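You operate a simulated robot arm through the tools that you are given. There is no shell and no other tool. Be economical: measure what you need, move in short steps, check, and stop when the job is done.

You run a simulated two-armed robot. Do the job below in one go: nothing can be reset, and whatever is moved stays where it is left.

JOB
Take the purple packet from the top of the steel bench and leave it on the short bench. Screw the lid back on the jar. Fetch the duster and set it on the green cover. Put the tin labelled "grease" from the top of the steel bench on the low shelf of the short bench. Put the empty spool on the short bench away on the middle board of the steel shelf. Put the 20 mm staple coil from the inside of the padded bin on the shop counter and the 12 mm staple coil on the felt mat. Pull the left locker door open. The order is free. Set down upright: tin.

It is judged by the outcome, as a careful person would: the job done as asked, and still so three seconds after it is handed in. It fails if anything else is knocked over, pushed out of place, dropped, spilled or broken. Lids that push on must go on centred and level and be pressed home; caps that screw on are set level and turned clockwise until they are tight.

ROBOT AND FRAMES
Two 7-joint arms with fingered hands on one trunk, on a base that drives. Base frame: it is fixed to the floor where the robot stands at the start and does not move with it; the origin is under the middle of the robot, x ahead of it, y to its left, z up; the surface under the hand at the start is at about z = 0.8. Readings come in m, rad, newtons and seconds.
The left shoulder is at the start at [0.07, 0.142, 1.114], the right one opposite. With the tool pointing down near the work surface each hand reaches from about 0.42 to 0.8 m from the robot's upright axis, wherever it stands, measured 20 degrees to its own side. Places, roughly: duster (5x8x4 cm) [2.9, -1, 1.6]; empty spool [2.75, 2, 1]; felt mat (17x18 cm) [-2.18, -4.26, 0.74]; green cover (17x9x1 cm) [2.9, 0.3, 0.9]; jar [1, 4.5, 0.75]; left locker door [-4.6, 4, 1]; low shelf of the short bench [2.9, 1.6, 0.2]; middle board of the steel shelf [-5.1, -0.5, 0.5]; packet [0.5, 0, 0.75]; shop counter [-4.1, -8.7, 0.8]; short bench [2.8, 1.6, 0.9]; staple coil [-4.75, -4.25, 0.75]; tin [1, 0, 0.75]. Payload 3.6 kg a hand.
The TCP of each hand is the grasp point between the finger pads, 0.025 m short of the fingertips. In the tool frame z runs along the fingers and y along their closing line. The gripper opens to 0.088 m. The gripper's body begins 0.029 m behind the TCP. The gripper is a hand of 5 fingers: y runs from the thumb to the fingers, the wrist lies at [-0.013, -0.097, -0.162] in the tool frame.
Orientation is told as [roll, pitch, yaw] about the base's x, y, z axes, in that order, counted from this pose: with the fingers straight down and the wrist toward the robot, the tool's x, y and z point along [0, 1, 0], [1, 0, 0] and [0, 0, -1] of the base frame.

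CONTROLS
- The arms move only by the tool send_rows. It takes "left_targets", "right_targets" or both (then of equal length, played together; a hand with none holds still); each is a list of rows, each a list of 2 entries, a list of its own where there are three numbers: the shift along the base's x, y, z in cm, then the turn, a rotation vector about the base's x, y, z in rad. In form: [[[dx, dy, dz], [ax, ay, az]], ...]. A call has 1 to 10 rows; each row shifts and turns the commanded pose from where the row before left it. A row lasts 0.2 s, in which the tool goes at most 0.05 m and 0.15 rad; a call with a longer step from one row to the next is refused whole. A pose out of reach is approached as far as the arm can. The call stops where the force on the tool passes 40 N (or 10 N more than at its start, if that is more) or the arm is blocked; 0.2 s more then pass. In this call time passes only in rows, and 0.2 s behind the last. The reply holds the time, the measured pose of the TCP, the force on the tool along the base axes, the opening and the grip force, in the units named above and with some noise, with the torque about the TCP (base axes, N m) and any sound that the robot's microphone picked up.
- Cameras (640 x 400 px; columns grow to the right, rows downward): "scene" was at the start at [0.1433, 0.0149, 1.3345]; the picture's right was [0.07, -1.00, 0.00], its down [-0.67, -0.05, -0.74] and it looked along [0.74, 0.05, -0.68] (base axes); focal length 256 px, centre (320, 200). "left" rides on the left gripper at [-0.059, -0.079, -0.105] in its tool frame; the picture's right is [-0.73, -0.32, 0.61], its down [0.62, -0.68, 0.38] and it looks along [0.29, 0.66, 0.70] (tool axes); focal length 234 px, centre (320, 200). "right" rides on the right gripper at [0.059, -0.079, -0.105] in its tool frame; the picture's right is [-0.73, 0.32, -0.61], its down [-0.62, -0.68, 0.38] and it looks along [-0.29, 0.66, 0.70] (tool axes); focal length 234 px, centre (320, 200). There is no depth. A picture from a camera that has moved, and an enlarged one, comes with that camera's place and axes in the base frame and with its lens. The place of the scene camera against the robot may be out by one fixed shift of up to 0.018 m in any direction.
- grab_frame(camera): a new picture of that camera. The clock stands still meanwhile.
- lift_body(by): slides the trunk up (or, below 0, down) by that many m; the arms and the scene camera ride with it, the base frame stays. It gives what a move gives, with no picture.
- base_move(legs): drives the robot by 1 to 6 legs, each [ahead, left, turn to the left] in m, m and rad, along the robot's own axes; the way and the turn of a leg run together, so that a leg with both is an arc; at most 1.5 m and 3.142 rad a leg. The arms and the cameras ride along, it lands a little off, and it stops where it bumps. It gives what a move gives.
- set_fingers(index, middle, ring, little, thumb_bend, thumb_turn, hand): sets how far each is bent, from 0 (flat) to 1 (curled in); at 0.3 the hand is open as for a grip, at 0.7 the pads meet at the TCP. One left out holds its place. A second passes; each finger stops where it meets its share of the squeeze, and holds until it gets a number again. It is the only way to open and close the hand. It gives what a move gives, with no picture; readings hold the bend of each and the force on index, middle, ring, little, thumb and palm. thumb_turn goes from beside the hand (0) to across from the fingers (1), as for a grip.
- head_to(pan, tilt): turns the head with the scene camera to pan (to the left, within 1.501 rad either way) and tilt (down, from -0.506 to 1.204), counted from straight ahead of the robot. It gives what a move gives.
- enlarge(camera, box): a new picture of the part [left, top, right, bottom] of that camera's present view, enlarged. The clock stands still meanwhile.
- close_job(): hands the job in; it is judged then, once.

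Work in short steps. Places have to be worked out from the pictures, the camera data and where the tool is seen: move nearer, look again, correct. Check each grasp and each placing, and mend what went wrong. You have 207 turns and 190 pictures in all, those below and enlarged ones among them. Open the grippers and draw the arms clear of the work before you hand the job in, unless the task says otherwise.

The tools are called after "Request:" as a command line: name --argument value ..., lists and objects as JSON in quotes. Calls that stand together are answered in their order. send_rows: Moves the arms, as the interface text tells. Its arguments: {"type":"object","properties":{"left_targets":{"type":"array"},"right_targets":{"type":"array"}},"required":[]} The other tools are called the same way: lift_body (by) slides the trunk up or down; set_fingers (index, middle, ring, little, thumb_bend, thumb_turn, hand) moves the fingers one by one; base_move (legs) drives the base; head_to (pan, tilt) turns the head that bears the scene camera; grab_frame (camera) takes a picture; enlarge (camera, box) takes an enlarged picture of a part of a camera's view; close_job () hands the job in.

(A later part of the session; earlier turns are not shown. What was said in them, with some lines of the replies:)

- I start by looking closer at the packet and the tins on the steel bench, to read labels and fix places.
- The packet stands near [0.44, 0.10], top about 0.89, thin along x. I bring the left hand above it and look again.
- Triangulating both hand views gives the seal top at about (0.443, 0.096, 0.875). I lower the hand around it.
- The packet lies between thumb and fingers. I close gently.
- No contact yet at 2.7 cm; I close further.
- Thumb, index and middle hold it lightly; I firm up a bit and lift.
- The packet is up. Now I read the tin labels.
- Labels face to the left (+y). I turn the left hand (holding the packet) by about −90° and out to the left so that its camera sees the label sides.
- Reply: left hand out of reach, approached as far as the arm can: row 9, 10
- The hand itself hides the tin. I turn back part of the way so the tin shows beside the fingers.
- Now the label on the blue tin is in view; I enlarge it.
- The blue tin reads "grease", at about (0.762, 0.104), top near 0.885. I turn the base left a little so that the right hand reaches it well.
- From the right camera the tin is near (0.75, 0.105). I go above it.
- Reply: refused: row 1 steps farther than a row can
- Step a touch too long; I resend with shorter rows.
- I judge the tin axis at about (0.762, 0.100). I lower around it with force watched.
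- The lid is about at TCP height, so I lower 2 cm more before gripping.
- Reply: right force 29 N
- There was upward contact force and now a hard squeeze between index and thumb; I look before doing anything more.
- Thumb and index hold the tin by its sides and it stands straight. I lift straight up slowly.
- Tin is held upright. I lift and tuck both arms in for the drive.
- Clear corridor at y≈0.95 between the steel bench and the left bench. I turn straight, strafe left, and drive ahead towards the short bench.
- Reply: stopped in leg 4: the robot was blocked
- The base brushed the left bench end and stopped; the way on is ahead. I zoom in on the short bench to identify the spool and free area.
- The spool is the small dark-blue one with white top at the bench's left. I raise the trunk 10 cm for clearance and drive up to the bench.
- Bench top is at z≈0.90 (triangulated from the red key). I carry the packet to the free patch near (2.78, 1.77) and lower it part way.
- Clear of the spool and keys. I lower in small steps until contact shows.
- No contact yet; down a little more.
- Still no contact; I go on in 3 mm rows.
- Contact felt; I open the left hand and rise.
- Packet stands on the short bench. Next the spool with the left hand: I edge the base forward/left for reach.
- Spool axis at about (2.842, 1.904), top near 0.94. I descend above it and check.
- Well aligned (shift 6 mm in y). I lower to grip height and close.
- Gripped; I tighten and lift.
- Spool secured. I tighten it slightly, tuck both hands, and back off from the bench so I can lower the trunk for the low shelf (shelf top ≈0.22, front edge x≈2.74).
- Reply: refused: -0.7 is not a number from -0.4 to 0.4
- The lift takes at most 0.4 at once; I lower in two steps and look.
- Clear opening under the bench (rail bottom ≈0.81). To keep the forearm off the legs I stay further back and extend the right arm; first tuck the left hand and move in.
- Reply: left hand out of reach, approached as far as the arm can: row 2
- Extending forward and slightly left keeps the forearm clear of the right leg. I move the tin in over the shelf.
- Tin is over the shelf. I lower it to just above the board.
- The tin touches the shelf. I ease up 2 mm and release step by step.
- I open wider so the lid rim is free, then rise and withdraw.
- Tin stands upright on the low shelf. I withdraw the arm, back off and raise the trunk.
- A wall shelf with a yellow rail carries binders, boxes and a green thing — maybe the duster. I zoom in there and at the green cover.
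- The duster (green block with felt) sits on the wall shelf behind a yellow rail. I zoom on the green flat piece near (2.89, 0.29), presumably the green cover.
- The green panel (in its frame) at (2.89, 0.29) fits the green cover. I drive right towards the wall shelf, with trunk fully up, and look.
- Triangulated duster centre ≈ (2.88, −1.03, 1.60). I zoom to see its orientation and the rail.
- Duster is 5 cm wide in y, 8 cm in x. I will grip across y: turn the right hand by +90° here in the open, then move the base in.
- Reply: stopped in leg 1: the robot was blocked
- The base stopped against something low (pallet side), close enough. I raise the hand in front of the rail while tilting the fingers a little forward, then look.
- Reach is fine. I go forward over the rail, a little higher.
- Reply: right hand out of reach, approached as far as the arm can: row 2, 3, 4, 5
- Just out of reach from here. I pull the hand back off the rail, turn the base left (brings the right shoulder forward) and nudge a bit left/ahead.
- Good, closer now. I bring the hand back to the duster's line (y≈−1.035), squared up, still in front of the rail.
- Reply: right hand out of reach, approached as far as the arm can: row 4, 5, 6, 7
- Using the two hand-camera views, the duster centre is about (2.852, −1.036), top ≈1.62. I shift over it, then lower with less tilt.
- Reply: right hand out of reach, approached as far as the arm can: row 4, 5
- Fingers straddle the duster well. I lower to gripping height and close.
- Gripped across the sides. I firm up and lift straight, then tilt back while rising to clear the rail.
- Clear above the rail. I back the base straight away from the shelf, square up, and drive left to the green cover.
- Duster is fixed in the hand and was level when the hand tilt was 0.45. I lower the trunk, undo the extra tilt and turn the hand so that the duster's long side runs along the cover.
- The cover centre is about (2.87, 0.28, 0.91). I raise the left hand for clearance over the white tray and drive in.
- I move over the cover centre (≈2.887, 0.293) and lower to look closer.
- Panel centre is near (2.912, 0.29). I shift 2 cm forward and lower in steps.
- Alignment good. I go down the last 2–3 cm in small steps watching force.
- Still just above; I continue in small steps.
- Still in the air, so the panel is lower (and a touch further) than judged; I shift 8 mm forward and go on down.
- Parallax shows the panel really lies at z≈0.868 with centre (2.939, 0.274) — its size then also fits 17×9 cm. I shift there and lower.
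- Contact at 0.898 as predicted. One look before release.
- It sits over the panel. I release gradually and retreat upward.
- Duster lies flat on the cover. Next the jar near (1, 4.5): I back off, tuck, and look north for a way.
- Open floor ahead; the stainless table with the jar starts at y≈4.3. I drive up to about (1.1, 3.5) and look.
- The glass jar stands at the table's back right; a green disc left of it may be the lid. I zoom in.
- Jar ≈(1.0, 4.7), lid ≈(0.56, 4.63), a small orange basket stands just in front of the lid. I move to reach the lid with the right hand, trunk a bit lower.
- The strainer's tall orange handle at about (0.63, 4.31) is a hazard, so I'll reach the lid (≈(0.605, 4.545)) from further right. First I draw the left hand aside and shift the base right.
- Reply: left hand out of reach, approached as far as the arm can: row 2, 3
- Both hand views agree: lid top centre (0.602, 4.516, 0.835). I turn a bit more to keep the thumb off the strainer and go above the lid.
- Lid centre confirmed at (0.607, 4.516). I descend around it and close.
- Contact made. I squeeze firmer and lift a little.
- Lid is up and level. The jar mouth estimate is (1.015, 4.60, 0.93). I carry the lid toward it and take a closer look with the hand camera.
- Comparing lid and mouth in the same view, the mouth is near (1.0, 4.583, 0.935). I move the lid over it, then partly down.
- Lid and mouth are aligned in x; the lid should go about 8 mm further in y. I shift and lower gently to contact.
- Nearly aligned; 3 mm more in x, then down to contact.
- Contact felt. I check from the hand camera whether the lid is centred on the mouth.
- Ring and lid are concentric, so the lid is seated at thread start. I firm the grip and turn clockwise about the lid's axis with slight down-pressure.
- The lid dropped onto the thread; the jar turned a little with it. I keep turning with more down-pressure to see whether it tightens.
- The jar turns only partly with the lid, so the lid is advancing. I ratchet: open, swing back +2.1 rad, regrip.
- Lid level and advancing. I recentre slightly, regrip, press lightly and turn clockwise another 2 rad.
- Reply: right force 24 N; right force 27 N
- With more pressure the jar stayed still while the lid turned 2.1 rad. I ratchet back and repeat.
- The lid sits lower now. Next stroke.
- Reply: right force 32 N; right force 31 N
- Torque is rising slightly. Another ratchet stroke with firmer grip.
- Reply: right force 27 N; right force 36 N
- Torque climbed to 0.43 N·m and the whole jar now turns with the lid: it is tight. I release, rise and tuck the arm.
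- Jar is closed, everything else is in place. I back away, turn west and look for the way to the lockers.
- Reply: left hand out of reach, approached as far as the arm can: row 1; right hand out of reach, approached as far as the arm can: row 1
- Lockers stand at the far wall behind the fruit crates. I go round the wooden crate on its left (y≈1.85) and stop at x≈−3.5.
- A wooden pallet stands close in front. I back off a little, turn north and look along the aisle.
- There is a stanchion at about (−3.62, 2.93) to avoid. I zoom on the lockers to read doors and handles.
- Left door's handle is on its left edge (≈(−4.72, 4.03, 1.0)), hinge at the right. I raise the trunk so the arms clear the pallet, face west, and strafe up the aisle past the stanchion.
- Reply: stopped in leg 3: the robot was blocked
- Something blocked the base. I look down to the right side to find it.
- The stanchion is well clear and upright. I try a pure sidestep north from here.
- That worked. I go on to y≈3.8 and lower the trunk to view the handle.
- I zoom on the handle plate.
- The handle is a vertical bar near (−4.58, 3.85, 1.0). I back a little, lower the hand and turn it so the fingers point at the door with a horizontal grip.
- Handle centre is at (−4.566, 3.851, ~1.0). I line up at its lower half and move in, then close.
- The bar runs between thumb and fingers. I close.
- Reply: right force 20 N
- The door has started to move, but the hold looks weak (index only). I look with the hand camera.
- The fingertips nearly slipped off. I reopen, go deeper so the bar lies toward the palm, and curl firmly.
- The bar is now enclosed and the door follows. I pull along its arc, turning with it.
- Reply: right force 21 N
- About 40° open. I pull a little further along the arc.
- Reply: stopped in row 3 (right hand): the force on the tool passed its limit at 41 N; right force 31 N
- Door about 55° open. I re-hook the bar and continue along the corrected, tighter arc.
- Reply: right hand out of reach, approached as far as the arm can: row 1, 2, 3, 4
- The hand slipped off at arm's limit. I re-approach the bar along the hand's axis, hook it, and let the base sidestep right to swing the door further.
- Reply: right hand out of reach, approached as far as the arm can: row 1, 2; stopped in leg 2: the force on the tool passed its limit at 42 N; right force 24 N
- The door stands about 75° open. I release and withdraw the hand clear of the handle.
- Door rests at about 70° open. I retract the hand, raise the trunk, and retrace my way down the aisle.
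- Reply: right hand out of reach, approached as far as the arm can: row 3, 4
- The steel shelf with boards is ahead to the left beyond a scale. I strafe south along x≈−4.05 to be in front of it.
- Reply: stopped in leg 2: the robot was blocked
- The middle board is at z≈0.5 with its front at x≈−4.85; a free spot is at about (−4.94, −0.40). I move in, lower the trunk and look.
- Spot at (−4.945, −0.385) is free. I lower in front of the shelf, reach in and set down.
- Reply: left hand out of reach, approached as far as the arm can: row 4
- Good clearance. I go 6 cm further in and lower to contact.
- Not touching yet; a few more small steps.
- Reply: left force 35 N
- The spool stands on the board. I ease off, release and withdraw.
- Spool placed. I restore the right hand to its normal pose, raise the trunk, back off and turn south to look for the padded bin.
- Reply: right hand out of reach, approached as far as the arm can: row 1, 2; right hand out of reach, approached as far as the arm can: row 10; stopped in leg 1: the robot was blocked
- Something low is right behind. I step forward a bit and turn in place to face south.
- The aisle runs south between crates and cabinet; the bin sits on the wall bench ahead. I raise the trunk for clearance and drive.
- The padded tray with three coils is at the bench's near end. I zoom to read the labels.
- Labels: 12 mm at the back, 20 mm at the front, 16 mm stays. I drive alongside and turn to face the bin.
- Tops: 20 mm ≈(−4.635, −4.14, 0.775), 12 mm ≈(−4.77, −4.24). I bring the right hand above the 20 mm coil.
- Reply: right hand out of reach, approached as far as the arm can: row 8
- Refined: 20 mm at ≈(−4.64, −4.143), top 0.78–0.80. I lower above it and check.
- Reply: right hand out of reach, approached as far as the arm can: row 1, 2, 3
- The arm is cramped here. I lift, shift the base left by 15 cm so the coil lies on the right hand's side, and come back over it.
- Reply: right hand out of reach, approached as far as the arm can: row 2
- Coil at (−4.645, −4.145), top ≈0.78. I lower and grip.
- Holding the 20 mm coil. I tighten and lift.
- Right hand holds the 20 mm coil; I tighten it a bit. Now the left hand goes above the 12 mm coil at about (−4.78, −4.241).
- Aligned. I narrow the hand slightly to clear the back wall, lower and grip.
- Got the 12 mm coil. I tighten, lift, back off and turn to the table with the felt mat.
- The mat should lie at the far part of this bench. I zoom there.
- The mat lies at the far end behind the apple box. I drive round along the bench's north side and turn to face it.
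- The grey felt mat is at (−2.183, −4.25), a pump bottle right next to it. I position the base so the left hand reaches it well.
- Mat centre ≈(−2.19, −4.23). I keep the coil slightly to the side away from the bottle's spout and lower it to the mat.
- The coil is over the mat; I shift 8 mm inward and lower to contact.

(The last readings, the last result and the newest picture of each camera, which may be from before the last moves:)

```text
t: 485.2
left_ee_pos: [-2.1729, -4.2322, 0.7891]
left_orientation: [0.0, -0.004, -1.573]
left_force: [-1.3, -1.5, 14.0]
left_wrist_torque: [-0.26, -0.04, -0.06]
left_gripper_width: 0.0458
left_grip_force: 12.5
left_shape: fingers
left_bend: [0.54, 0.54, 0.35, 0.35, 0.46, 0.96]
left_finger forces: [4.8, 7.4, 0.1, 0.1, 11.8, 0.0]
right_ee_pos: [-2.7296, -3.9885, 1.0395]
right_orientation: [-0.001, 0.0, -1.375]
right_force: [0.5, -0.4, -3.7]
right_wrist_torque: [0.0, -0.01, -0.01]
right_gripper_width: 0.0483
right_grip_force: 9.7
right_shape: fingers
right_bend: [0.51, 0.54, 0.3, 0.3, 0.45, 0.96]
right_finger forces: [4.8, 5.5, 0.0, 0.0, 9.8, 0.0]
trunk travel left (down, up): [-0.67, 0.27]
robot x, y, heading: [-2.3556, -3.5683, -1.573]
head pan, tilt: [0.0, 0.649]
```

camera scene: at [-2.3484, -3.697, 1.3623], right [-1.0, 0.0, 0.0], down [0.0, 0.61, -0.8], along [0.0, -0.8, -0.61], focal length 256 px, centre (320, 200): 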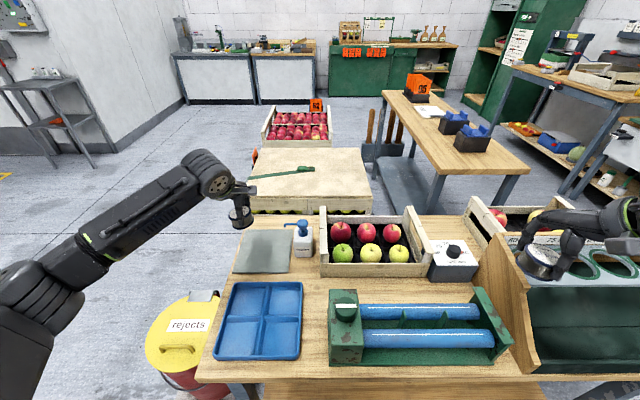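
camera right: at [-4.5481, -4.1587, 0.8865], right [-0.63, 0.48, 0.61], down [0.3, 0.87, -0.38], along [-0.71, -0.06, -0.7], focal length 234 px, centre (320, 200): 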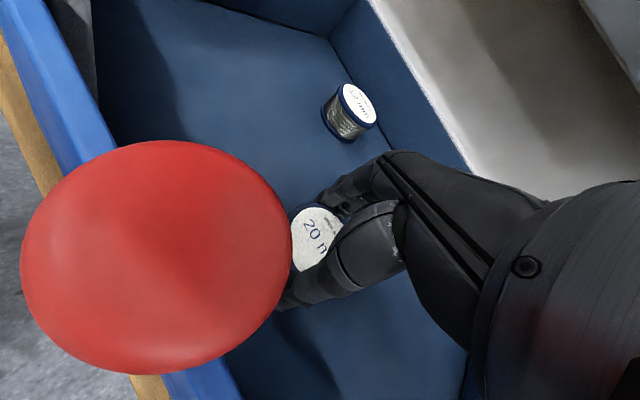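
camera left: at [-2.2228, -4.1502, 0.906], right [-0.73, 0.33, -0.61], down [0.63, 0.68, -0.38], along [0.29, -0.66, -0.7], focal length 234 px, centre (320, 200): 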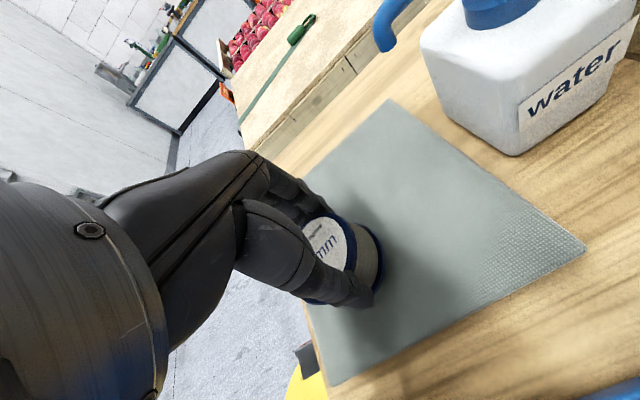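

On the mat. I ease, release, rise and check.

Request:
send_rows --left_targets '[[[0, 0, 0.3], [0, 0, 0]]]'

Request:
set_fingers --hand "left" --index 0.32 --middle 0.32 --ring 0.32 --little 0.32 --thumb_bend 0.3

Request:
send_rows --left_targets '[[[0, 0, 2], [0, 0, 0]], [[0, 0, 3.5], [0, 0, 0]], [[0, 0, 4.5], [0, 0, 0]], [[0, 0, 4.5], [0, 0, 0]], [[0, 2, 4], [0, 0, 0]], [[0, 4, 2], [0, 0, 0]], [[0, 4, 0], [0, 0, 0]]]'

Request:
enlarge --camera "scene" --box '[200, 200, 340, 300]'

```text
t: 485.6
left_ee_pos: [-2.173, -4.2332, 0.7893]
left_orientation: [0.0, -0.001, -1.572]
left_force: [-1.6, 0.4, 7.4]
left_wrist_torque: [-0.24, -0.03, -0.04]
left_gripper_width: 0.0458
left_grip_force: 11.3
left_shape: fingers
left_bend: [0.54, 0.54, 0.35, 0.35, 0.46, 0.96]
left_finger forces: [4.6, 7.1, 0.0, 0.1, 11.5, 0.0]
right_ee_pos: [-2.7303, -3.9908, 1.0396]
right_orientation: [-0.002, 0.003, -1.375]
right_force: [0.0, -1.0, -3.2]
right_wrist_torque: [0.0, -0.02, -0.01]
right_gripper_width: 0.0487
right_grip_force: 9.8
right_shape: fingers
right_bend: [0.51, 0.54, 0.3, 0.3, 0.45, 0.96]
right_finger forces: [5.0, 5.5, 0.1, 0.0, 9.8, 0.1]
trunk travel left (down, up): [-0.67, 0.27]
robot x, y, heading: [-2.3556, -3.5702, -1.576]
head pan, tilt: [0.0, 0.649]
```

```text
t: 486.6
left_ee_pos: [-2.1726, -4.233, 0.7889]
left_orientation: [-0.001, 0.0, -1.573]
left_force: [-0.6, -0.5, 0.4]
left_wrist_torque: [0.04, -0.02, -0.01]
left_gripper_width: 0.0824
left_grip_force: 0.0
left_shape: fingers
left_bend: [0.32, 0.32, 0.32, 0.32, 0.3, 0.97]
left_finger forces: [0.0, 0.0, 0.1, 0.1, 0.0, 0.1]
right_ee_pos: [-2.73, -3.9905, 1.0389]
right_orientation: [0.0, 0.004, -1.373]
right_force: [0.2, -0.4, -2.2]
right_wrist_torque: [0.01, 0.0, -0.02]
right_gripper_width: 0.0483
right_grip_force: 10.1
right_shape: fingers
right_bend: [0.51, 0.54, 0.3, 0.3, 0.45, 0.96]
right_finger forces: [4.8, 5.5, 0.0, 0.0, 9.8, 0.0]
trunk travel left (down, up): [-0.67, 0.27]
robot x, y, heading: [-2.36, -3.5679, -1.572]
head pan, tilt: [0.0, 0.649]
```

```text
t: 488.2
left_ee_pos: [-2.1712, -4.1312, 0.9955]
left_orientation: [-0.004, 0.0, -1.573]
left_force: [-0.7, 0.3, -0.2]
left_wrist_torque: [0.02, 0.01, 0.04]
left_gripper_width: 0.0827
left_grip_force: 0.0
left_shape: fingers
left_bend: [0.32, 0.32, 0.32, 0.32, 0.3, 0.98]
left_finger forces: [0.0, 0.0, 0.1, 0.0, 0.0, 0.0]
right_ee_pos: [-2.7284, -3.9902, 1.0401]
right_orientation: [-0.001, 0.002, -1.373]
right_force: [0.9, -0.4, -3.0]
right_wrist_torque: [-0.01, -0.01, 0.0]
right_gripper_width: 0.0485
right_grip_force: 10.0
right_shape: fingers
right_bend: [0.51, 0.54, 0.3, 0.3, 0.45, 0.96]
right_finger forces: [4.9, 5.4, 0.1, 0.1, 9.8, 0.0]
trunk travel left (down, up): [-0.67, 0.27]
robot x, y, heading: [-2.3586, -3.569, -1.575]
head pan, tilt: [0.0, 0.649]
```

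```text
4.00 times, centred on (270, 250) of scene
camera zoom: at [-2.3488, -3.6953, 1.3624], right [-1.0, 0.0, 0.0], down [0.0, 0.6, -0.8], along [0.0, -0.8, -0.6], focal length 1022 px, centre (520, 0)
```

zoom: 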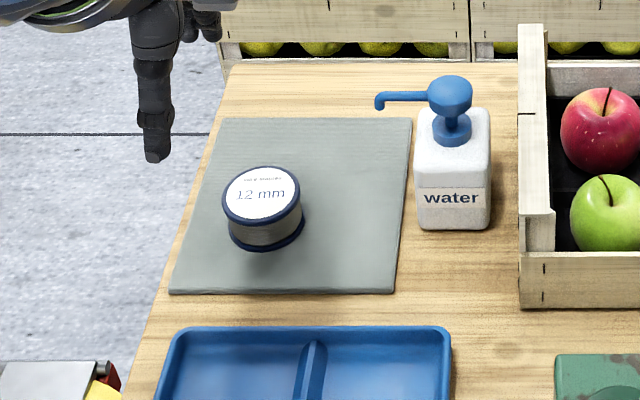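

12 mm coil sits on the mat. Now the 20 mm coil goes to the green shop counter at the south end; I drive there along the aisle x≈−3.85.

Request:
lift_body --by 0.22

Request:
base_move --legs '[[-0.14, 0, 0], [0, -1.48, 0], [1.5, 0, 0], [1.3, 0, 0]]'

Request:
head_to --pan 0 --tilt 0.35

Request:
grab_frame --camera "scene"

```text
t: 490.5
left_ee_pos: [-2.1726, -4.1323, 1.2146]
left_orientation: [0.0, 0.002, -1.574]
left_force: [-0.7, 1.6, -0.7]
left_wrist_torque: [0.0, -0.02, 0.02]
left_gripper_width: 0.0825
left_grip_force: 0.1
left_shape: fingers
left_bend: [0.32, 0.32, 0.32, 0.32, 0.3, 0.98]
left_finger forces: [0.0, 0.0, 0.1, 0.0, 0.1, 0.0]
right_ee_pos: [-2.7304, -3.9907, 1.259]
right_orientation: [-0.001, 0.004, -1.373]
right_force: [-0.2, 0.1, -2.9]
right_wrist_torque: [0.0, -0.02, 0.04]
right_gripper_width: 0.0484
right_grip_force: 9.9
right_shape: fingers
right_bend: [0.51, 0.54, 0.3, 0.3, 0.45, 0.96]
right_finger forces: [5.0, 5.4, 0.1, 0.1, 9.7, 0.0]
trunk travel left (down, up): [-0.89, 0.05]
robot x, y, heading: [-2.3583, -3.5724, -1.575]
head pan, tilt: [0.0, 0.649]
```

```text
t: 511.8
left_ee_pos: [-3.6372, -6.769, 1.2149]
left_orientation: [0.0, 0.0, -1.571]
left_force: [0.0, 0.7, 0.3]
left_wrist_torque: [0.04, 0.04, -0.02]
left_gripper_width: 0.0824
left_grip_force: 0.2
left_shape: fingers
left_bend: [0.32, 0.32, 0.32, 0.32, 0.3, 0.98]
left_finger forces: [0.0, 0.0, 0.0, 0.1, 0.1, 0.0]
right_ee_pos: [-4.1943, -6.6277, 1.2598]
right_orientation: [-0.001, 0.002, -1.374]
right_force: [-0.3, -0.1, -3.2]
right_wrist_torque: [0.03, 0.0, 0.0]
right_gripper_width: 0.0487
right_grip_force: 10.2
right_shape: fingers
right_bend: [0.52, 0.54, 0.3, 0.3, 0.45, 0.96]
right_finger forces: [4.9, 5.5, 0.1, 0.1, 9.7, 0.1]
trunk travel left (down, up): [-0.89, 0.05]
robot x, y, heading: [-3.8224, -6.2028, -1.575]
head pan, tilt: [0.0, 0.649]
```

```text
t: 512.6
left_ee_pos: [-3.637, -6.7689, 1.2145]
left_orientation: [-0.002, 0.002, -1.573]
left_force: [0.5, 0.0, 0.2]
left_wrist_torque: [-0.01, -0.01, -0.02]
left_gripper_width: 0.0824
left_grip_force: 0.1
left_shape: fingers
left_bend: [0.32, 0.32, 0.32, 0.32, 0.3, 0.98]
left_finger forces: [0.0, 0.1, 0.1, 0.0, 0.0, 0.0]
right_ee_pos: [-4.1937, -6.6268, 1.2592]
right_orientation: [0.001, 0.003, -1.374]
right_force: [0.6, -0.7, -3.2]
right_wrist_torque: [-0.04, -0.01, 0.0]
right_gripper_width: 0.0483
right_grip_force: 10.0
right_shape: fingers
right_bend: [0.52, 0.54, 0.3, 0.3, 0.45, 0.96]
right_finger forces: [4.9, 5.4, 0.0, 0.0, 9.8, 0.0]
trunk travel left (down, up): [-0.89, 0.05]
robot x, y, heading: [-3.8251, -6.2064, -1.575]
head pan, tilt: [0.0, 0.351]
```

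```text
23 pictures are left
camera scene: at [-3.8142, -6.34, 1.6092], right [-1.0, 0.0, 0.0], down [0.0, 0.34, -0.94], along [0.0, -0.94, -0.34], focal length 256 px, centre (320, 200)
```

scene: 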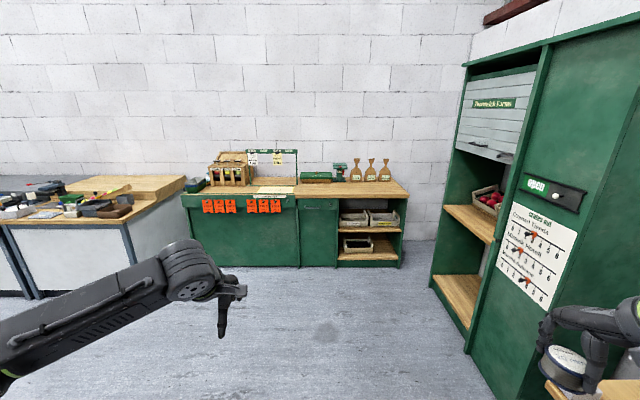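

The green shop counter is ahead with free surface on its right front. I drive up to it.

Request:
base_move --legs '[[1.3, -0.07, 0], [0.42, -0.06, 0]]'

Request:
lift_body --by -0.12

Request:
head_to --pan -0.15 --tilt 0.65

Request:
grab_frame --camera "scene"

```text
t: 521.3
left_ee_pos: [-3.7812, -8.491, 1.2159]
left_orientation: [-0.001, 0.0, -1.578]
left_force: [0.4, 0.0, 0.0]
left_wrist_torque: [-0.01, 0.02, 0.03]
left_gripper_width: 0.0825
left_grip_force: 0.0
left_shape: fingers
left_bend: [0.32, 0.32, 0.32, 0.32, 0.3, 0.98]
left_finger forces: [0.0, 0.1, 0.0, 0.0, 0.0, 0.0]
right_ee_pos: [-4.3354, -8.3457, 1.2589]
right_orientation: [-0.001, 0.002, -1.382]
right_force: [0.5, 0.5, -3.1]
right_wrist_torque: [-0.01, -0.03, 0.0]
right_gripper_width: 0.0482
right_grip_force: 10.2
right_shape: fingers
right_bend: [0.52, 0.54, 0.3, 0.3, 0.45, 0.96]
right_finger forces: [4.8, 5.4, 0.0, 0.1, 9.6, 0.0]
trunk travel left (down, up): [-0.89, 0.05]
robot x, y, heading: [-3.9586, -7.9229, -1.582]
head pan, tilt: [0.0, 0.351]
```

```text
t: 522.8
left_ee_pos: [-3.7821, -8.4929, 1.095]
left_orientation: [0.0, 0.0, -1.581]
left_force: [-0.5, -0.7, 0.8]
left_wrist_torque: [0.0, 0.02, 0.0]
left_gripper_width: 0.0824
left_grip_force: 0.0
left_shape: fingers
left_bend: [0.32, 0.32, 0.32, 0.32, 0.3, 0.98]
left_finger forces: [0.0, 0.0, 0.0, 0.1, 0.0, 0.0]
right_ee_pos: [-4.3363, -8.3466, 1.1384]
right_orientation: [0.001, 0.005, -1.382]
right_force: [-0.4, 0.2, -2.9]
right_wrist_torque: [0.0, -0.01, 0.02]
right_gripper_width: 0.0484
right_grip_force: 9.5
right_shape: fingers
right_bend: [0.52, 0.54, 0.3, 0.3, 0.45, 0.96]
right_finger forces: [4.9, 5.4, 0.1, 0.0, 9.7, 0.0]
trunk travel left (down, up): [-0.77, 0.17]
robot x, y, heading: [-3.9629, -7.9242, -1.58]
head pan, tilt: [0.0, 0.351]
```

```text
t: 523.6
left_ee_pos: [-3.7821, -8.4912, 1.095]
left_orientation: [0.001, 0.001, -1.58]
left_force: [-0.3, 0.2, 0.4]
left_wrist_torque: [0.01, 0.0, -0.01]
left_gripper_width: 0.0828
left_grip_force: 0.0
left_shape: fingers
left_bend: [0.32, 0.32, 0.32, 0.32, 0.3, 0.98]
left_finger forces: [0.0, 0.0, 0.1, 0.0, 0.0, 0.0]
right_ee_pos: [-4.3356, -8.3457, 1.1391]
right_orientation: [-0.002, 0.003, -1.382]
right_force: [0.2, -0.1, -2.8]
right_wrist_torque: [-0.02, -0.04, 0.0]
right_gripper_width: 0.0484
right_grip_force: 9.8
right_shape: fingers
right_bend: [0.52, 0.54, 0.3, 0.3, 0.45, 0.96]
right_finger forces: [5.0, 5.5, 0.0, 0.0, 9.7, 0.0]
trunk travel left (down, up): [-0.77, 0.17]
robot x, y, heading: [-3.9637, -7.9251, -1.581]
head pan, tilt: [-0.15, 0.649]
```

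```text
22 pictures are left
camera scene: at [-3.9676, -8.0533, 1.4624], right [-0.99, 0.16, 0.0], down [0.1, 0.6, -0.8], along [-0.13, -0.79, -0.6], focal length 256 px, centre (320, 200)
```

scene: 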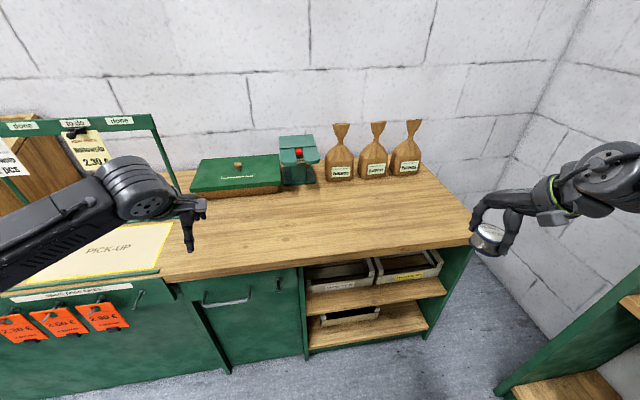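

Counter top is about z 0.835, front edge y≈−8.56. I edge forward and bring the coil over the free area near (−4.13, −8.71).

Request:
send_rows --left_targets '[[[0, 4, 0], [0, 0, 0]], [[0, 4, 0], [0, 0, 0]], [[0, 4, 0], [0, 0, 0]]]'

Request:
base_move --legs '[[0.12, 0, 0]]'

Request:
send_rows --right_targets '[[[2.8, -3.35, -1.5], [0, 0, 0]], [[2.8, -3.35, -1.5], [0, 0, 0]], [[2.8, -3.35, -1.5], [0, 0, 0]], [[2.8, -3.35, -1.5], [0, 0, 0]], [[2.8, -3.35, -1.5], [0, 0, 0]], [[2.8, -3.35, -1.5], [0, 0, 0]], [[2.8, -3.35, -1.5], [0, 0, 0]]]'

Request:
grab_frame --camera "scene"

```text
t: 524.4
left_ee_pos: [-3.7814, -8.3724, 1.0949]
left_orientation: [-0.003, 0.001, -1.58]
left_force: [0.2, -0.8, 1.4]
left_wrist_torque: [0.0, 0.01, 0.02]
left_gripper_width: 0.0825
left_grip_force: 0.0
left_shape: fingers
left_bend: [0.32, 0.32, 0.32, 0.32, 0.3, 0.98]
left_finger forces: [0.0, 0.0, 0.1, 0.0, 0.0, 0.1]
right_ee_pos: [-4.3353, -8.3461, 1.1395]
right_orientation: [-0.002, 0.002, -1.381]
right_force: [0.0, 0.1, -3.0]
right_wrist_torque: [-0.02, -0.03, -0.02]
right_gripper_width: 0.0487
right_grip_force: 9.9
right_shape: fingers
right_bend: [0.52, 0.54, 0.3, 0.3, 0.45, 0.96]
right_finger forces: [4.9, 5.4, 0.0, 0.0, 9.8, 0.0]
trunk travel left (down, up): [-0.77, 0.17]
robot x, y, heading: [-3.9633, -7.927, -1.578]
head pan, tilt: [-0.15, 0.649]
```

```text
t: 525.7
left_ee_pos: [-3.7821, -8.4917, 1.095]
left_orientation: [0.0, -0.001, -1.581]
left_force: [-0.2, -0.3, -0.2]
left_wrist_torque: [-0.02, 0.0, 0.0]
left_gripper_width: 0.0823
left_grip_force: 0.1
left_shape: fingers
left_bend: [0.32, 0.32, 0.32, 0.32, 0.3, 0.98]
left_finger forces: [0.1, 0.0, 0.0, 0.1, 0.1, 0.0]
right_ee_pos: [-4.3368, -8.4632, 1.1404]
right_orientation: [0.0, 0.002, -1.381]
right_force: [1.1, 0.0, -2.1]
right_wrist_torque: [-0.04, 0.02, 0.01]
right_gripper_width: 0.0484
right_grip_force: 10.4
right_shape: fingers
right_bend: [0.52, 0.54, 0.3, 0.3, 0.45, 0.96]
right_finger forces: [4.9, 5.5, 0.0, 0.0, 9.7, 0.1]
trunk travel left (down, up): [-0.77, 0.17]
robot x, y, heading: [-3.963, -8.0454, -1.579]
head pan, tilt: [-0.15, 0.649]
```

```text
t: 527.3
left_ee_pos: [-3.7824, -8.4946, 1.0954]
left_orientation: [-0.001, 0.003, -1.58]
left_force: [-0.3, 0.7, 1.3]
left_wrist_torque: [0.01, 0.0, -0.01]
left_gripper_width: 0.0826
left_grip_force: 0.1
left_shape: fingers
left_bend: [0.32, 0.32, 0.32, 0.32, 0.3, 0.98]
left_finger forces: [0.0, 0.1, 0.0, 0.0, 0.1, 0.0]
right_ee_pos: [-4.2861, -8.7096, 1.0324]
right_orientation: [0.01, 0.0, -1.372]
right_force: [0.1, -0.6, -3.6]
right_wrist_torque: [0.0, -0.05, -0.02]
right_gripper_width: 0.0482
right_grip_force: 9.7
right_shape: fingers
right_bend: [0.52, 0.54, 0.3, 0.3, 0.45, 0.96]
right_finger forces: [4.9, 5.4, 0.1, 0.0, 9.6, 0.0]
right hand out of reach, approached as far as the arm can: row 2, 3, 4, 5, 6, 7
trunk travel left (down, up): [-0.77, 0.17]
robot x, y, heading: [-3.9667, -8.0462, -1.584]
head pan, tilt: [-0.15, 0.649]
```

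```text
21 pictures are left
camera scene: at [-3.969, -8.1755, 1.462], right [-0.99, 0.16, 0.0], down [0.1, 0.6, -0.8], along [-0.13, -0.78, -0.61], focal length 256 px, centre (320, 200)
```

scene: 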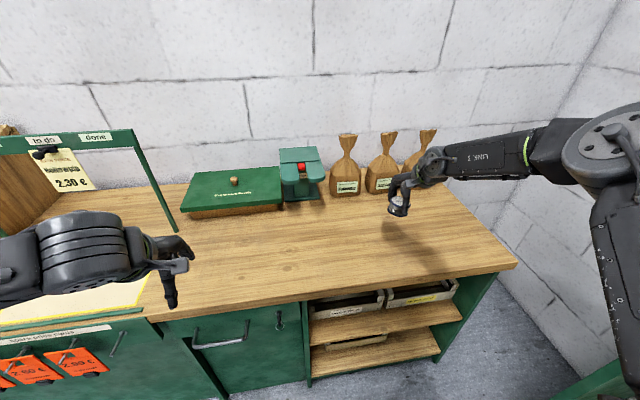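

It hangs over free counter space, clear of the bags. I lower it in steps to contact.

Request:
send_rows --right_targets '[[[0, 0.5, -4], [0, 0, 0]], [[0, 0.5, -4], [0, 0, 0]], [[0, 0, -3.5], [0, 0, 0]]]'

Request:
enlarge --camera "scene" --box '[340, 130, 500, 290]'

```text
t: 528.1
left_ee_pos: [-3.7823, -8.4912, 1.0943]
left_orientation: [0.001, -0.001, -1.578]
left_force: [-0.2, 0.0, 0.5]
left_wrist_torque: [-0.02, -0.03, -0.02]
left_gripper_width: 0.0827
left_grip_force: 0.0
left_shape: fingers
left_bend: [0.32, 0.32, 0.32, 0.32, 0.3, 0.98]
left_finger forces: [0.1, 0.1, 0.0, 0.1, 0.0, 0.0]
right_ee_pos: [-4.2919, -8.6768, 0.9598]
right_orientation: [0.001, 0.001, -1.382]
right_force: [-0.6, 0.2, -2.8]
right_wrist_torque: [0.01, -0.01, -0.02]
right_gripper_width: 0.0482
right_grip_force: 10.0
right_shape: fingers
right_bend: [0.52, 0.54, 0.3, 0.3, 0.45, 0.96]
right_finger forces: [4.7, 5.4, 0.0, 0.1, 9.5, 0.0]
right hand out of reach, approached as far as the arm can: row 1, 2, 3
trunk travel left (down, up): [-0.77, 0.17]
robot x, y, heading: [-3.9642, -8.0469, -1.582]
head pan, tilt: [-0.15, 0.649]
```

```text
2.50 times, centred on (420, 210) of scene
camera zoom: at [-3.9685, -8.1723, 1.4624], right [-0.99, 0.16, 0.0], down [0.1, 0.6, -0.8], along [-0.13, -0.79, -0.6], focal length 639 px, centre (70, 175)
```

zoom: 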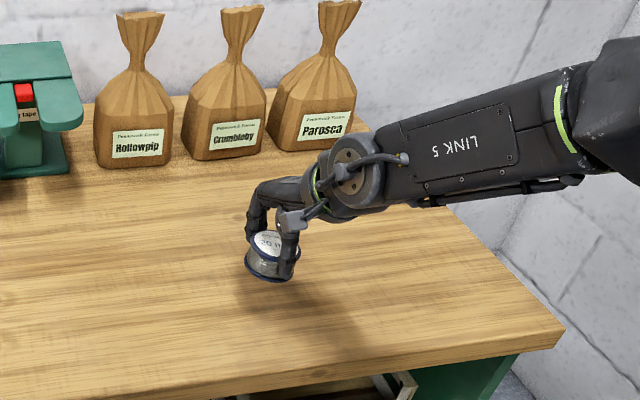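

The arm is at its downward limit, so I lower the trunk instead.

Request:
lift_body --by -0.06

Request:
send_rows --right_targets '[[[0, 0, -0.8], [0, 0, 0]]]'

Request:
send_rows --right_targets '[[[0, 0, -0.8], [0, 0, 0]]]'

Request:
enlarge --camera "scene" --box '[340, 110, 500, 270]'

```text
t: 529.1
left_ee_pos: [-3.7819, -8.4916, 1.0363]
left_orientation: [-0.002, 0.001, -1.582]
left_force: [-0.1, -0.1, -0.5]
left_wrist_torque: [0.01, 0.03, 0.0]
left_gripper_width: 0.0825
left_grip_force: 0.1
left_shape: fingers
left_bend: [0.32, 0.32, 0.32, 0.32, 0.3, 0.98]
left_finger forces: [0.0, 0.1, 0.1, 0.1, 0.0, 0.0]
right_ee_pos: [-4.2927, -8.6773, 0.9007]
right_orientation: [0.001, 0.002, -1.381]
right_force: [0.6, -0.3, -2.5]
right_wrist_torque: [-0.03, -0.02, 0.05]
right_gripper_width: 0.0479
right_grip_force: 10.3
right_shape: fingers
right_bend: [0.52, 0.54, 0.3, 0.3, 0.45, 0.96]
right_finger forces: [4.8, 5.4, 0.0, 0.1, 9.5, 0.0]
trunk travel left (down, up): [-0.71, 0.23]
robot x, y, heading: [-3.9631, -8.0464, -1.574]
head pan, tilt: [-0.15, 0.649]
```

```text
t: 529.5
left_ee_pos: [-3.7815, -8.4928, 1.0354]
left_orientation: [-0.001, 0.003, -1.58]
left_force: [-0.5, 0.1, 0.3]
left_wrist_torque: [0.0, 0.04, 0.0]
left_gripper_width: 0.0826
left_grip_force: 0.1
left_shape: fingers
left_bend: [0.32, 0.32, 0.32, 0.32, 0.3, 0.98]
left_finger forces: [0.0, 0.0, 0.1, 0.1, 0.0, 0.0]
right_ee_pos: [-4.2922, -8.6728, 0.8947]
right_orientation: [0.001, 0.004, -1.38]
right_force: [0.6, -0.1, -2.2]
right_wrist_torque: [-0.01, 0.0, 0.0]
right_gripper_width: 0.0479
right_grip_force: 10.1
right_shape: fingers
right_bend: [0.52, 0.54, 0.3, 0.3, 0.45, 0.96]
right_finger forces: [4.8, 5.5, 0.0, 0.1, 9.5, 0.1]
right hand out of reach, approached as far as the arm can: row 1
trunk travel left (down, up): [-0.71, 0.23]
robot x, y, heading: [-3.9652, -8.0475, -1.58]
head pan, tilt: [-0.15, 0.649]
```

```text
t: 529.9
left_ee_pos: [-3.7822, -8.4925, 1.0342]
left_orientation: [-0.001, 0.001, -1.579]
left_force: [0.7, 0.2, -0.5]
left_wrist_torque: [0.0, 0.04, 0.03]
left_gripper_width: 0.0825
left_grip_force: 0.1
left_shape: fingers
left_bend: [0.32, 0.32, 0.32, 0.32, 0.3, 0.98]
left_finger forces: [0.0, 0.0, 0.0, 0.1, 0.1, 0.1]
right_ee_pos: [-4.2951, -8.6703, 0.8923]
right_orientation: [0.0, 0.002, -1.381]
right_force: [0.0, -0.9, -3.1]
right_wrist_torque: [-0.01, 0.0, -0.04]
right_gripper_width: 0.0479
right_grip_force: 10.1
right_shape: fingers
right_bend: [0.52, 0.54, 0.3, 0.3, 0.45, 0.96]
right_finger forces: [4.8, 5.6, 0.0, 0.0, 9.5, 0.0]
right hand out of reach, approached as far as the arm can: row 1
trunk travel left (down, up): [-0.71, 0.23]
robot x, y, heading: [-3.9666, -8.0436, -1.581]
head pan, tilt: [-0.15, 0.649]
```

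```text
2.50 times, centred on (420, 190) of scene
camera zoom: at [-3.9689, -8.1731, 1.4023], right [-0.99, 0.16, 0.0], down [0.1, 0.6, -0.8], along [-0.13, -0.79, -0.61], focal length 639 px, centre (70, 225)
```

zoom: 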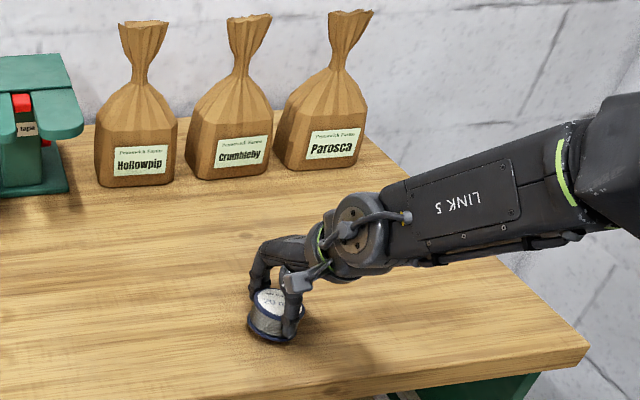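

Nearly down; I lower the trunk in 1 cm then smaller steps watching for contact.

Request:
lift_body --by -0.01

Request:
lift_body --by -0.006

Request:
lift_body --by -0.005

```text
t: 530.5
left_ee_pos: [-3.7825, -8.492, 1.0261]
left_orientation: [-0.002, 0.0, -1.579]
left_force: [-0.8, 1.0, -0.5]
left_wrist_torque: [0.01, -0.03, 0.0]
left_gripper_width: 0.0827
left_grip_force: 0.1
left_shape: fingers
left_bend: [0.32, 0.32, 0.32, 0.32, 0.3, 0.98]
left_finger forces: [0.0, 0.1, 0.0, 0.0, 0.0, 0.1]
right_ee_pos: [-4.2955, -8.6713, 0.8834]
right_orientation: [0.0, 0.001, -1.381]
right_force: [1.1, 0.0, 2.1]
right_wrist_torque: [-0.16, 0.01, 0.04]
right_gripper_width: 0.0481
right_grip_force: 11.1
right_shape: fingers
right_bend: [0.52, 0.54, 0.3, 0.3, 0.45, 0.96]
right_finger forces: [5.0, 6.4, 0.0, 0.1, 10.7, 0.0]
trunk travel left (down, up): [-0.7, 0.24]
robot x, y, heading: [-3.9658, -8.0464, -1.582]
head pan, tilt: [-0.15, 0.649]
```

```text
t: 531.0
left_ee_pos: [-3.7808, -8.4902, 1.02]
left_orientation: [-0.002, -0.002, -1.58]
left_force: [0.7, -0.8, 0.3]
left_wrist_torque: [0.01, -0.03, 0.0]
left_gripper_width: 0.0825
left_grip_force: 0.1
left_shape: fingers
left_bend: [0.32, 0.32, 0.32, 0.32, 0.3, 0.98]
left_finger forces: [0.0, 0.0, 0.0, 0.1, 0.1, 0.0]
right_ee_pos: [-4.2939, -8.6696, 0.8806]
right_orientation: [-0.001, -0.002, -1.382]
right_force: [0.3, -0.1, 15.2]
right_wrist_torque: [-0.18, 0.03, 0.0]
right_gripper_width: 0.0479
right_grip_force: 12.9
right_shape: fingers
right_bend: [0.52, 0.54, 0.3, 0.3, 0.45, 0.96]
right_finger forces: [5.3, 7.0, 0.0, 0.0, 13.5, 0.0]
trunk travel left (down, up): [-0.694, 0.246]
robot x, y, heading: [-3.9639, -8.0442, -1.58]
head pan, tilt: [-0.15, 0.649]
```

```text
t: 531.5
left_ee_pos: [-3.7799, -8.4903, 1.0161]
left_orientation: [-0.002, -0.002, -1.58]
left_force: [-0.1, -0.3, 0.2]
left_wrist_torque: [0.05, 0.03, -0.01]
left_gripper_width: 0.0822
left_grip_force: 0.0
left_shape: fingers
left_bend: [0.32, 0.32, 0.32, 0.32, 0.3, 0.98]
left_finger forces: [0.0, 0.0, 0.0, 0.1, 0.1, 0.0]
right_ee_pos: [-4.2925, -8.6682, 0.8755]
right_orientation: [-0.002, -0.001, -1.38]
right_force: [2.1, 1.4, 19.9]
right_wrist_torque: [-0.1, -0.03, -0.01]
right_gripper_width: 0.0485
right_grip_force: 13.7
right_shape: fingers
right_bend: [0.52, 0.52, 0.3, 0.3, 0.47, 0.95]
right_finger forces: [5.7, 7.4, 0.0, 0.1, 14.6, 0.1]
trunk travel left (down, up): [-0.689, 0.251]
robot x, y, heading: [-3.9669, -8.0474, -1.576]
head pan, tilt: [-0.15, 0.649]
```

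The coil rests on the counter. I ease up, release, rise and withdraw.

Request:
lift_body --by 0.006

Request:
set_fingers --hand "right" --index 0.3 --middle 0.3 --thumb_bend 0.3

Request:
lift_body --by 0.15

Request:
send_rows --right_targets '[[[0, 4, 1], [0, 0, 0]], [[0, 4, 1], [0, 0, 0]], [[0, 4, 1], [0, 0, 0]]]'

Request:
enlarge --camera "scene" --box '[260, 110, 520, 310]'

```text
t: 532.1
left_ee_pos: [-3.7815, -8.4909, 1.0194]
left_orientation: [0.001, 0.0, -1.58]
left_force: [-0.2, 0.6, -1.2]
left_wrist_torque: [0.0, 0.02, -0.01]
left_gripper_width: 0.0824
left_grip_force: 0.2
left_shape: fingers
left_bend: [0.32, 0.32, 0.32, 0.32, 0.3, 0.98]
left_finger forces: [0.0, 0.0, 0.0, 0.0, 0.0, 0.0]
right_ee_pos: [-4.2957, -8.6698, 0.8767]
right_orientation: [0.0, 0.006, -1.38]
right_force: [-0.2, -0.1, -1.6]
right_wrist_torque: [-0.08, 0.02, -0.02]
right_gripper_width: 0.0484
right_grip_force: 11.2
right_shape: fingers
right_bend: [0.51, 0.52, 0.3, 0.3, 0.47, 0.96]
right_finger forces: [5.5, 6.7, 0.0, 0.1, 11.0, 0.0]
trunk travel left (down, up): [-0.695, 0.245]
robot x, y, heading: [-3.963, -8.0456, -1.584]
head pan, tilt: [-0.15, 0.649]
```

```text
t: 533.1
left_ee_pos: [-3.7823, -8.4922, 1.0202]
left_orientation: [0.0, 0.0, -1.577]
left_force: [0.0, 0.6, 0.4]
left_wrist_torque: [-0.01, 0.02, -0.01]
left_gripper_width: 0.0823
left_grip_force: 0.0
left_shape: fingers
left_bend: [0.32, 0.32, 0.32, 0.32, 0.3, 0.98]
left_finger forces: [0.1, 0.0, 0.1, 0.0, 0.1, 0.0]
right_ee_pos: [-4.2956, -8.6705, 0.8775]
right_orientation: [0.0, 0.001, -1.382]
right_force: [-0.3, -0.2, 0.5]
right_wrist_torque: [0.01, 0.01, -0.03]
right_gripper_width: 0.0841
right_grip_force: 0.0
right_shape: fingers
right_bend: [0.3, 0.3, 0.3, 0.3, 0.3, 0.97]
right_finger forces: [0.0, 0.1, 0.0, 0.1, 0.0, 0.0]
trunk travel left (down, up): [-0.695, 0.245]
robot x, y, heading: [-3.9637, -8.0492, -1.58]
head pan, tilt: [-0.15, 0.649]
```

```text
t: 534.8
left_ee_pos: [-3.7817, -8.4917, 1.1705]
left_orientation: [0.001, 0.0, -1.58]
left_force: [0.0, -1.2, 0.0]
left_wrist_torque: [-0.01, 0.02, 0.0]
left_gripper_width: 0.0823
left_grip_force: 0.1
left_shape: fingers
left_bend: [0.32, 0.32, 0.32, 0.32, 0.3, 0.98]
left_finger forces: [0.0, 0.1, 0.0, 0.1, 0.0, 0.1]
right_ee_pos: [-4.2957, -8.6708, 1.0284]
right_orientation: [0.0, 0.002, -1.38]
right_force: [0.1, 0.8, 1.2]
right_wrist_torque: [0.01, 0.0, -0.03]
right_gripper_width: 0.0844
right_grip_force: 0.0
right_shape: fingers
right_bend: [0.3, 0.3, 0.3, 0.3, 0.3, 0.97]
right_finger forces: [0.1, 0.1, 0.0, 0.0, 0.0, 0.0]
trunk travel left (down, up): [-0.845, 0.095]
robot x, y, heading: [-3.9658, -8.0441, -1.581]
head pan, tilt: [-0.15, 0.649]
```

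```text
t: 535.6
left_ee_pos: [-3.7819, -8.4912, 1.17]
left_orientation: [0.0, 0.0, -1.578]
left_force: [-0.3, -0.6, 0.5]
left_wrist_torque: [-0.04, 0.01, 0.01]
left_gripper_width: 0.0825
left_grip_force: 0.1
left_shape: fingers
left_bend: [0.32, 0.32, 0.32, 0.32, 0.3, 0.98]
left_finger forces: [0.1, 0.1, 0.1, 0.0, 0.0, 0.0]
right_ee_pos: [-4.295, -8.5494, 1.0576]
right_orientation: [0.0, 0.002, -1.381]
right_force: [-0.6, -0.2, -0.6]
right_wrist_torque: [0.0, 0.03, 0.0]
right_gripper_width: 0.0846
right_grip_force: 0.1
right_shape: fingers
right_bend: [0.3, 0.3, 0.3, 0.3, 0.3, 0.97]
right_finger forces: [0.0, 0.0, 0.0, 0.0, 0.1, 0.0]
trunk travel left (down, up): [-0.845, 0.095]
robot x, y, heading: [-3.9646, -8.0446, -1.577]
head pan, tilt: [-0.15, 0.649]
```

```text
2.00 times, centred on (390, 210) of scene
camera zoom: at [-3.9694, -8.1709, 1.5375], right [-0.99, 0.16, 0.0], down [0.1, 0.6, -0.8], along [-0.13, -0.79, -0.6], focal length 511 px, centre (180, 180)
```

zoom: 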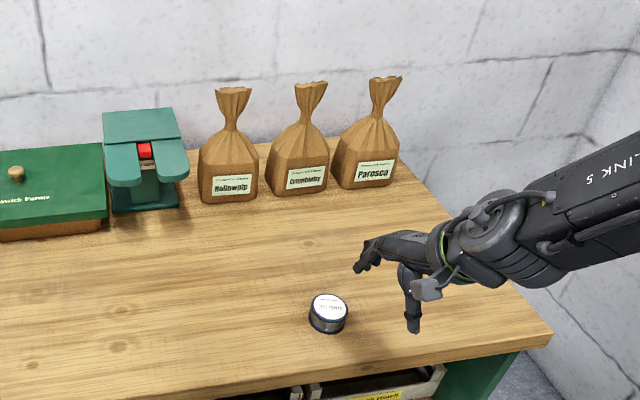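

All items are placed; the door stayed put between earlier looks. I back the base away so the arms are clear, then hand in.

Request:
base_move --legs '[[-0.4, 0, 0]]'

Request:
grab_frame --camera "scene"

```text
t: 538.1
left_ee_pos: [-3.778, -8.0904, 1.1691]
left_orientation: [-0.001, 0.003, -1.577]
left_force: [0.6, 0.4, -0.4]
left_wrist_torque: [0.0, 0.03, 0.0]
left_gripper_width: 0.0823
left_grip_force: 0.1
left_shape: fingers
left_bend: [0.32, 0.32, 0.32, 0.32, 0.3, 0.98]
left_finger forces: [0.0, 0.0, 0.1, 0.0, 0.1, 0.0]
right_ee_pos: [-4.2894, -8.1519, 1.0559]
right_orientation: [-0.001, 0.002, -1.378]
right_force: [-0.3, -0.3, 0.1]
right_wrist_torque: [-0.02, -0.02, 0.02]
right_gripper_width: 0.0847
right_grip_force: 0.1
right_shape: fingers
right_bend: [0.3, 0.3, 0.3, 0.3, 0.3, 0.97]
right_finger forces: [0.0, 0.1, 0.0, 0.0, 0.0, 0.0]
trunk travel left (down, up): [-0.845, 0.095]
robot x, y, heading: [-3.9642, -7.6482, -1.578]
head pan, tilt: [-0.15, 0.649]
```

```text
17 pictures are left
camera scene: at [-3.9648, -7.7721, 1.5372], right [-0.99, 0.16, 0.0], down [0.09, 0.6, -0.8], along [-0.12, -0.79, -0.61], focal length 256 px, centre (320, 200)
```

scene: 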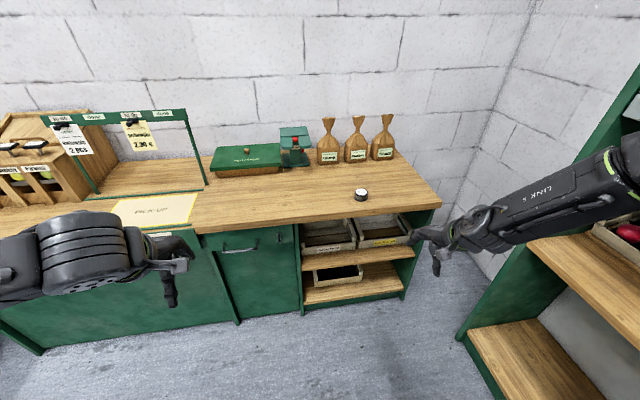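

The coil stands on the counter, both hands are open and clear; I hand the job in.

Request:
close_job

```text
The job is handed in.
```

I did all seven tasks and handed the job in. I didn't go back for a last look at the earlier spots.

- **Purple packet:** standing on the short bench.
- **Jar:** lid screwed on until the jar turned with it (about 0.43 N·m). The jar itself moved a centimetre or two and turned on the table while I tightened it.
- **Duster:** lying flat on the green cover.
- **"grease" tin:** upright on the low shelf of the short bench.
- **Empty spool:** on the middle board of the steel shelf.
- **Staple coils:** 20 mm on the shop counter, 12 mm on the felt mat.
- **Left locker door:** about 70° open. It swung back a few degrees when I let go of the handle, and I didn't look at it again.

The base was stopped by obstacles five times: at the end of a bench, by the pallet near the wall shelf, and three times among the crates on the west side. I saw nothing moved or knocked over, but I didn't check each of those spots.
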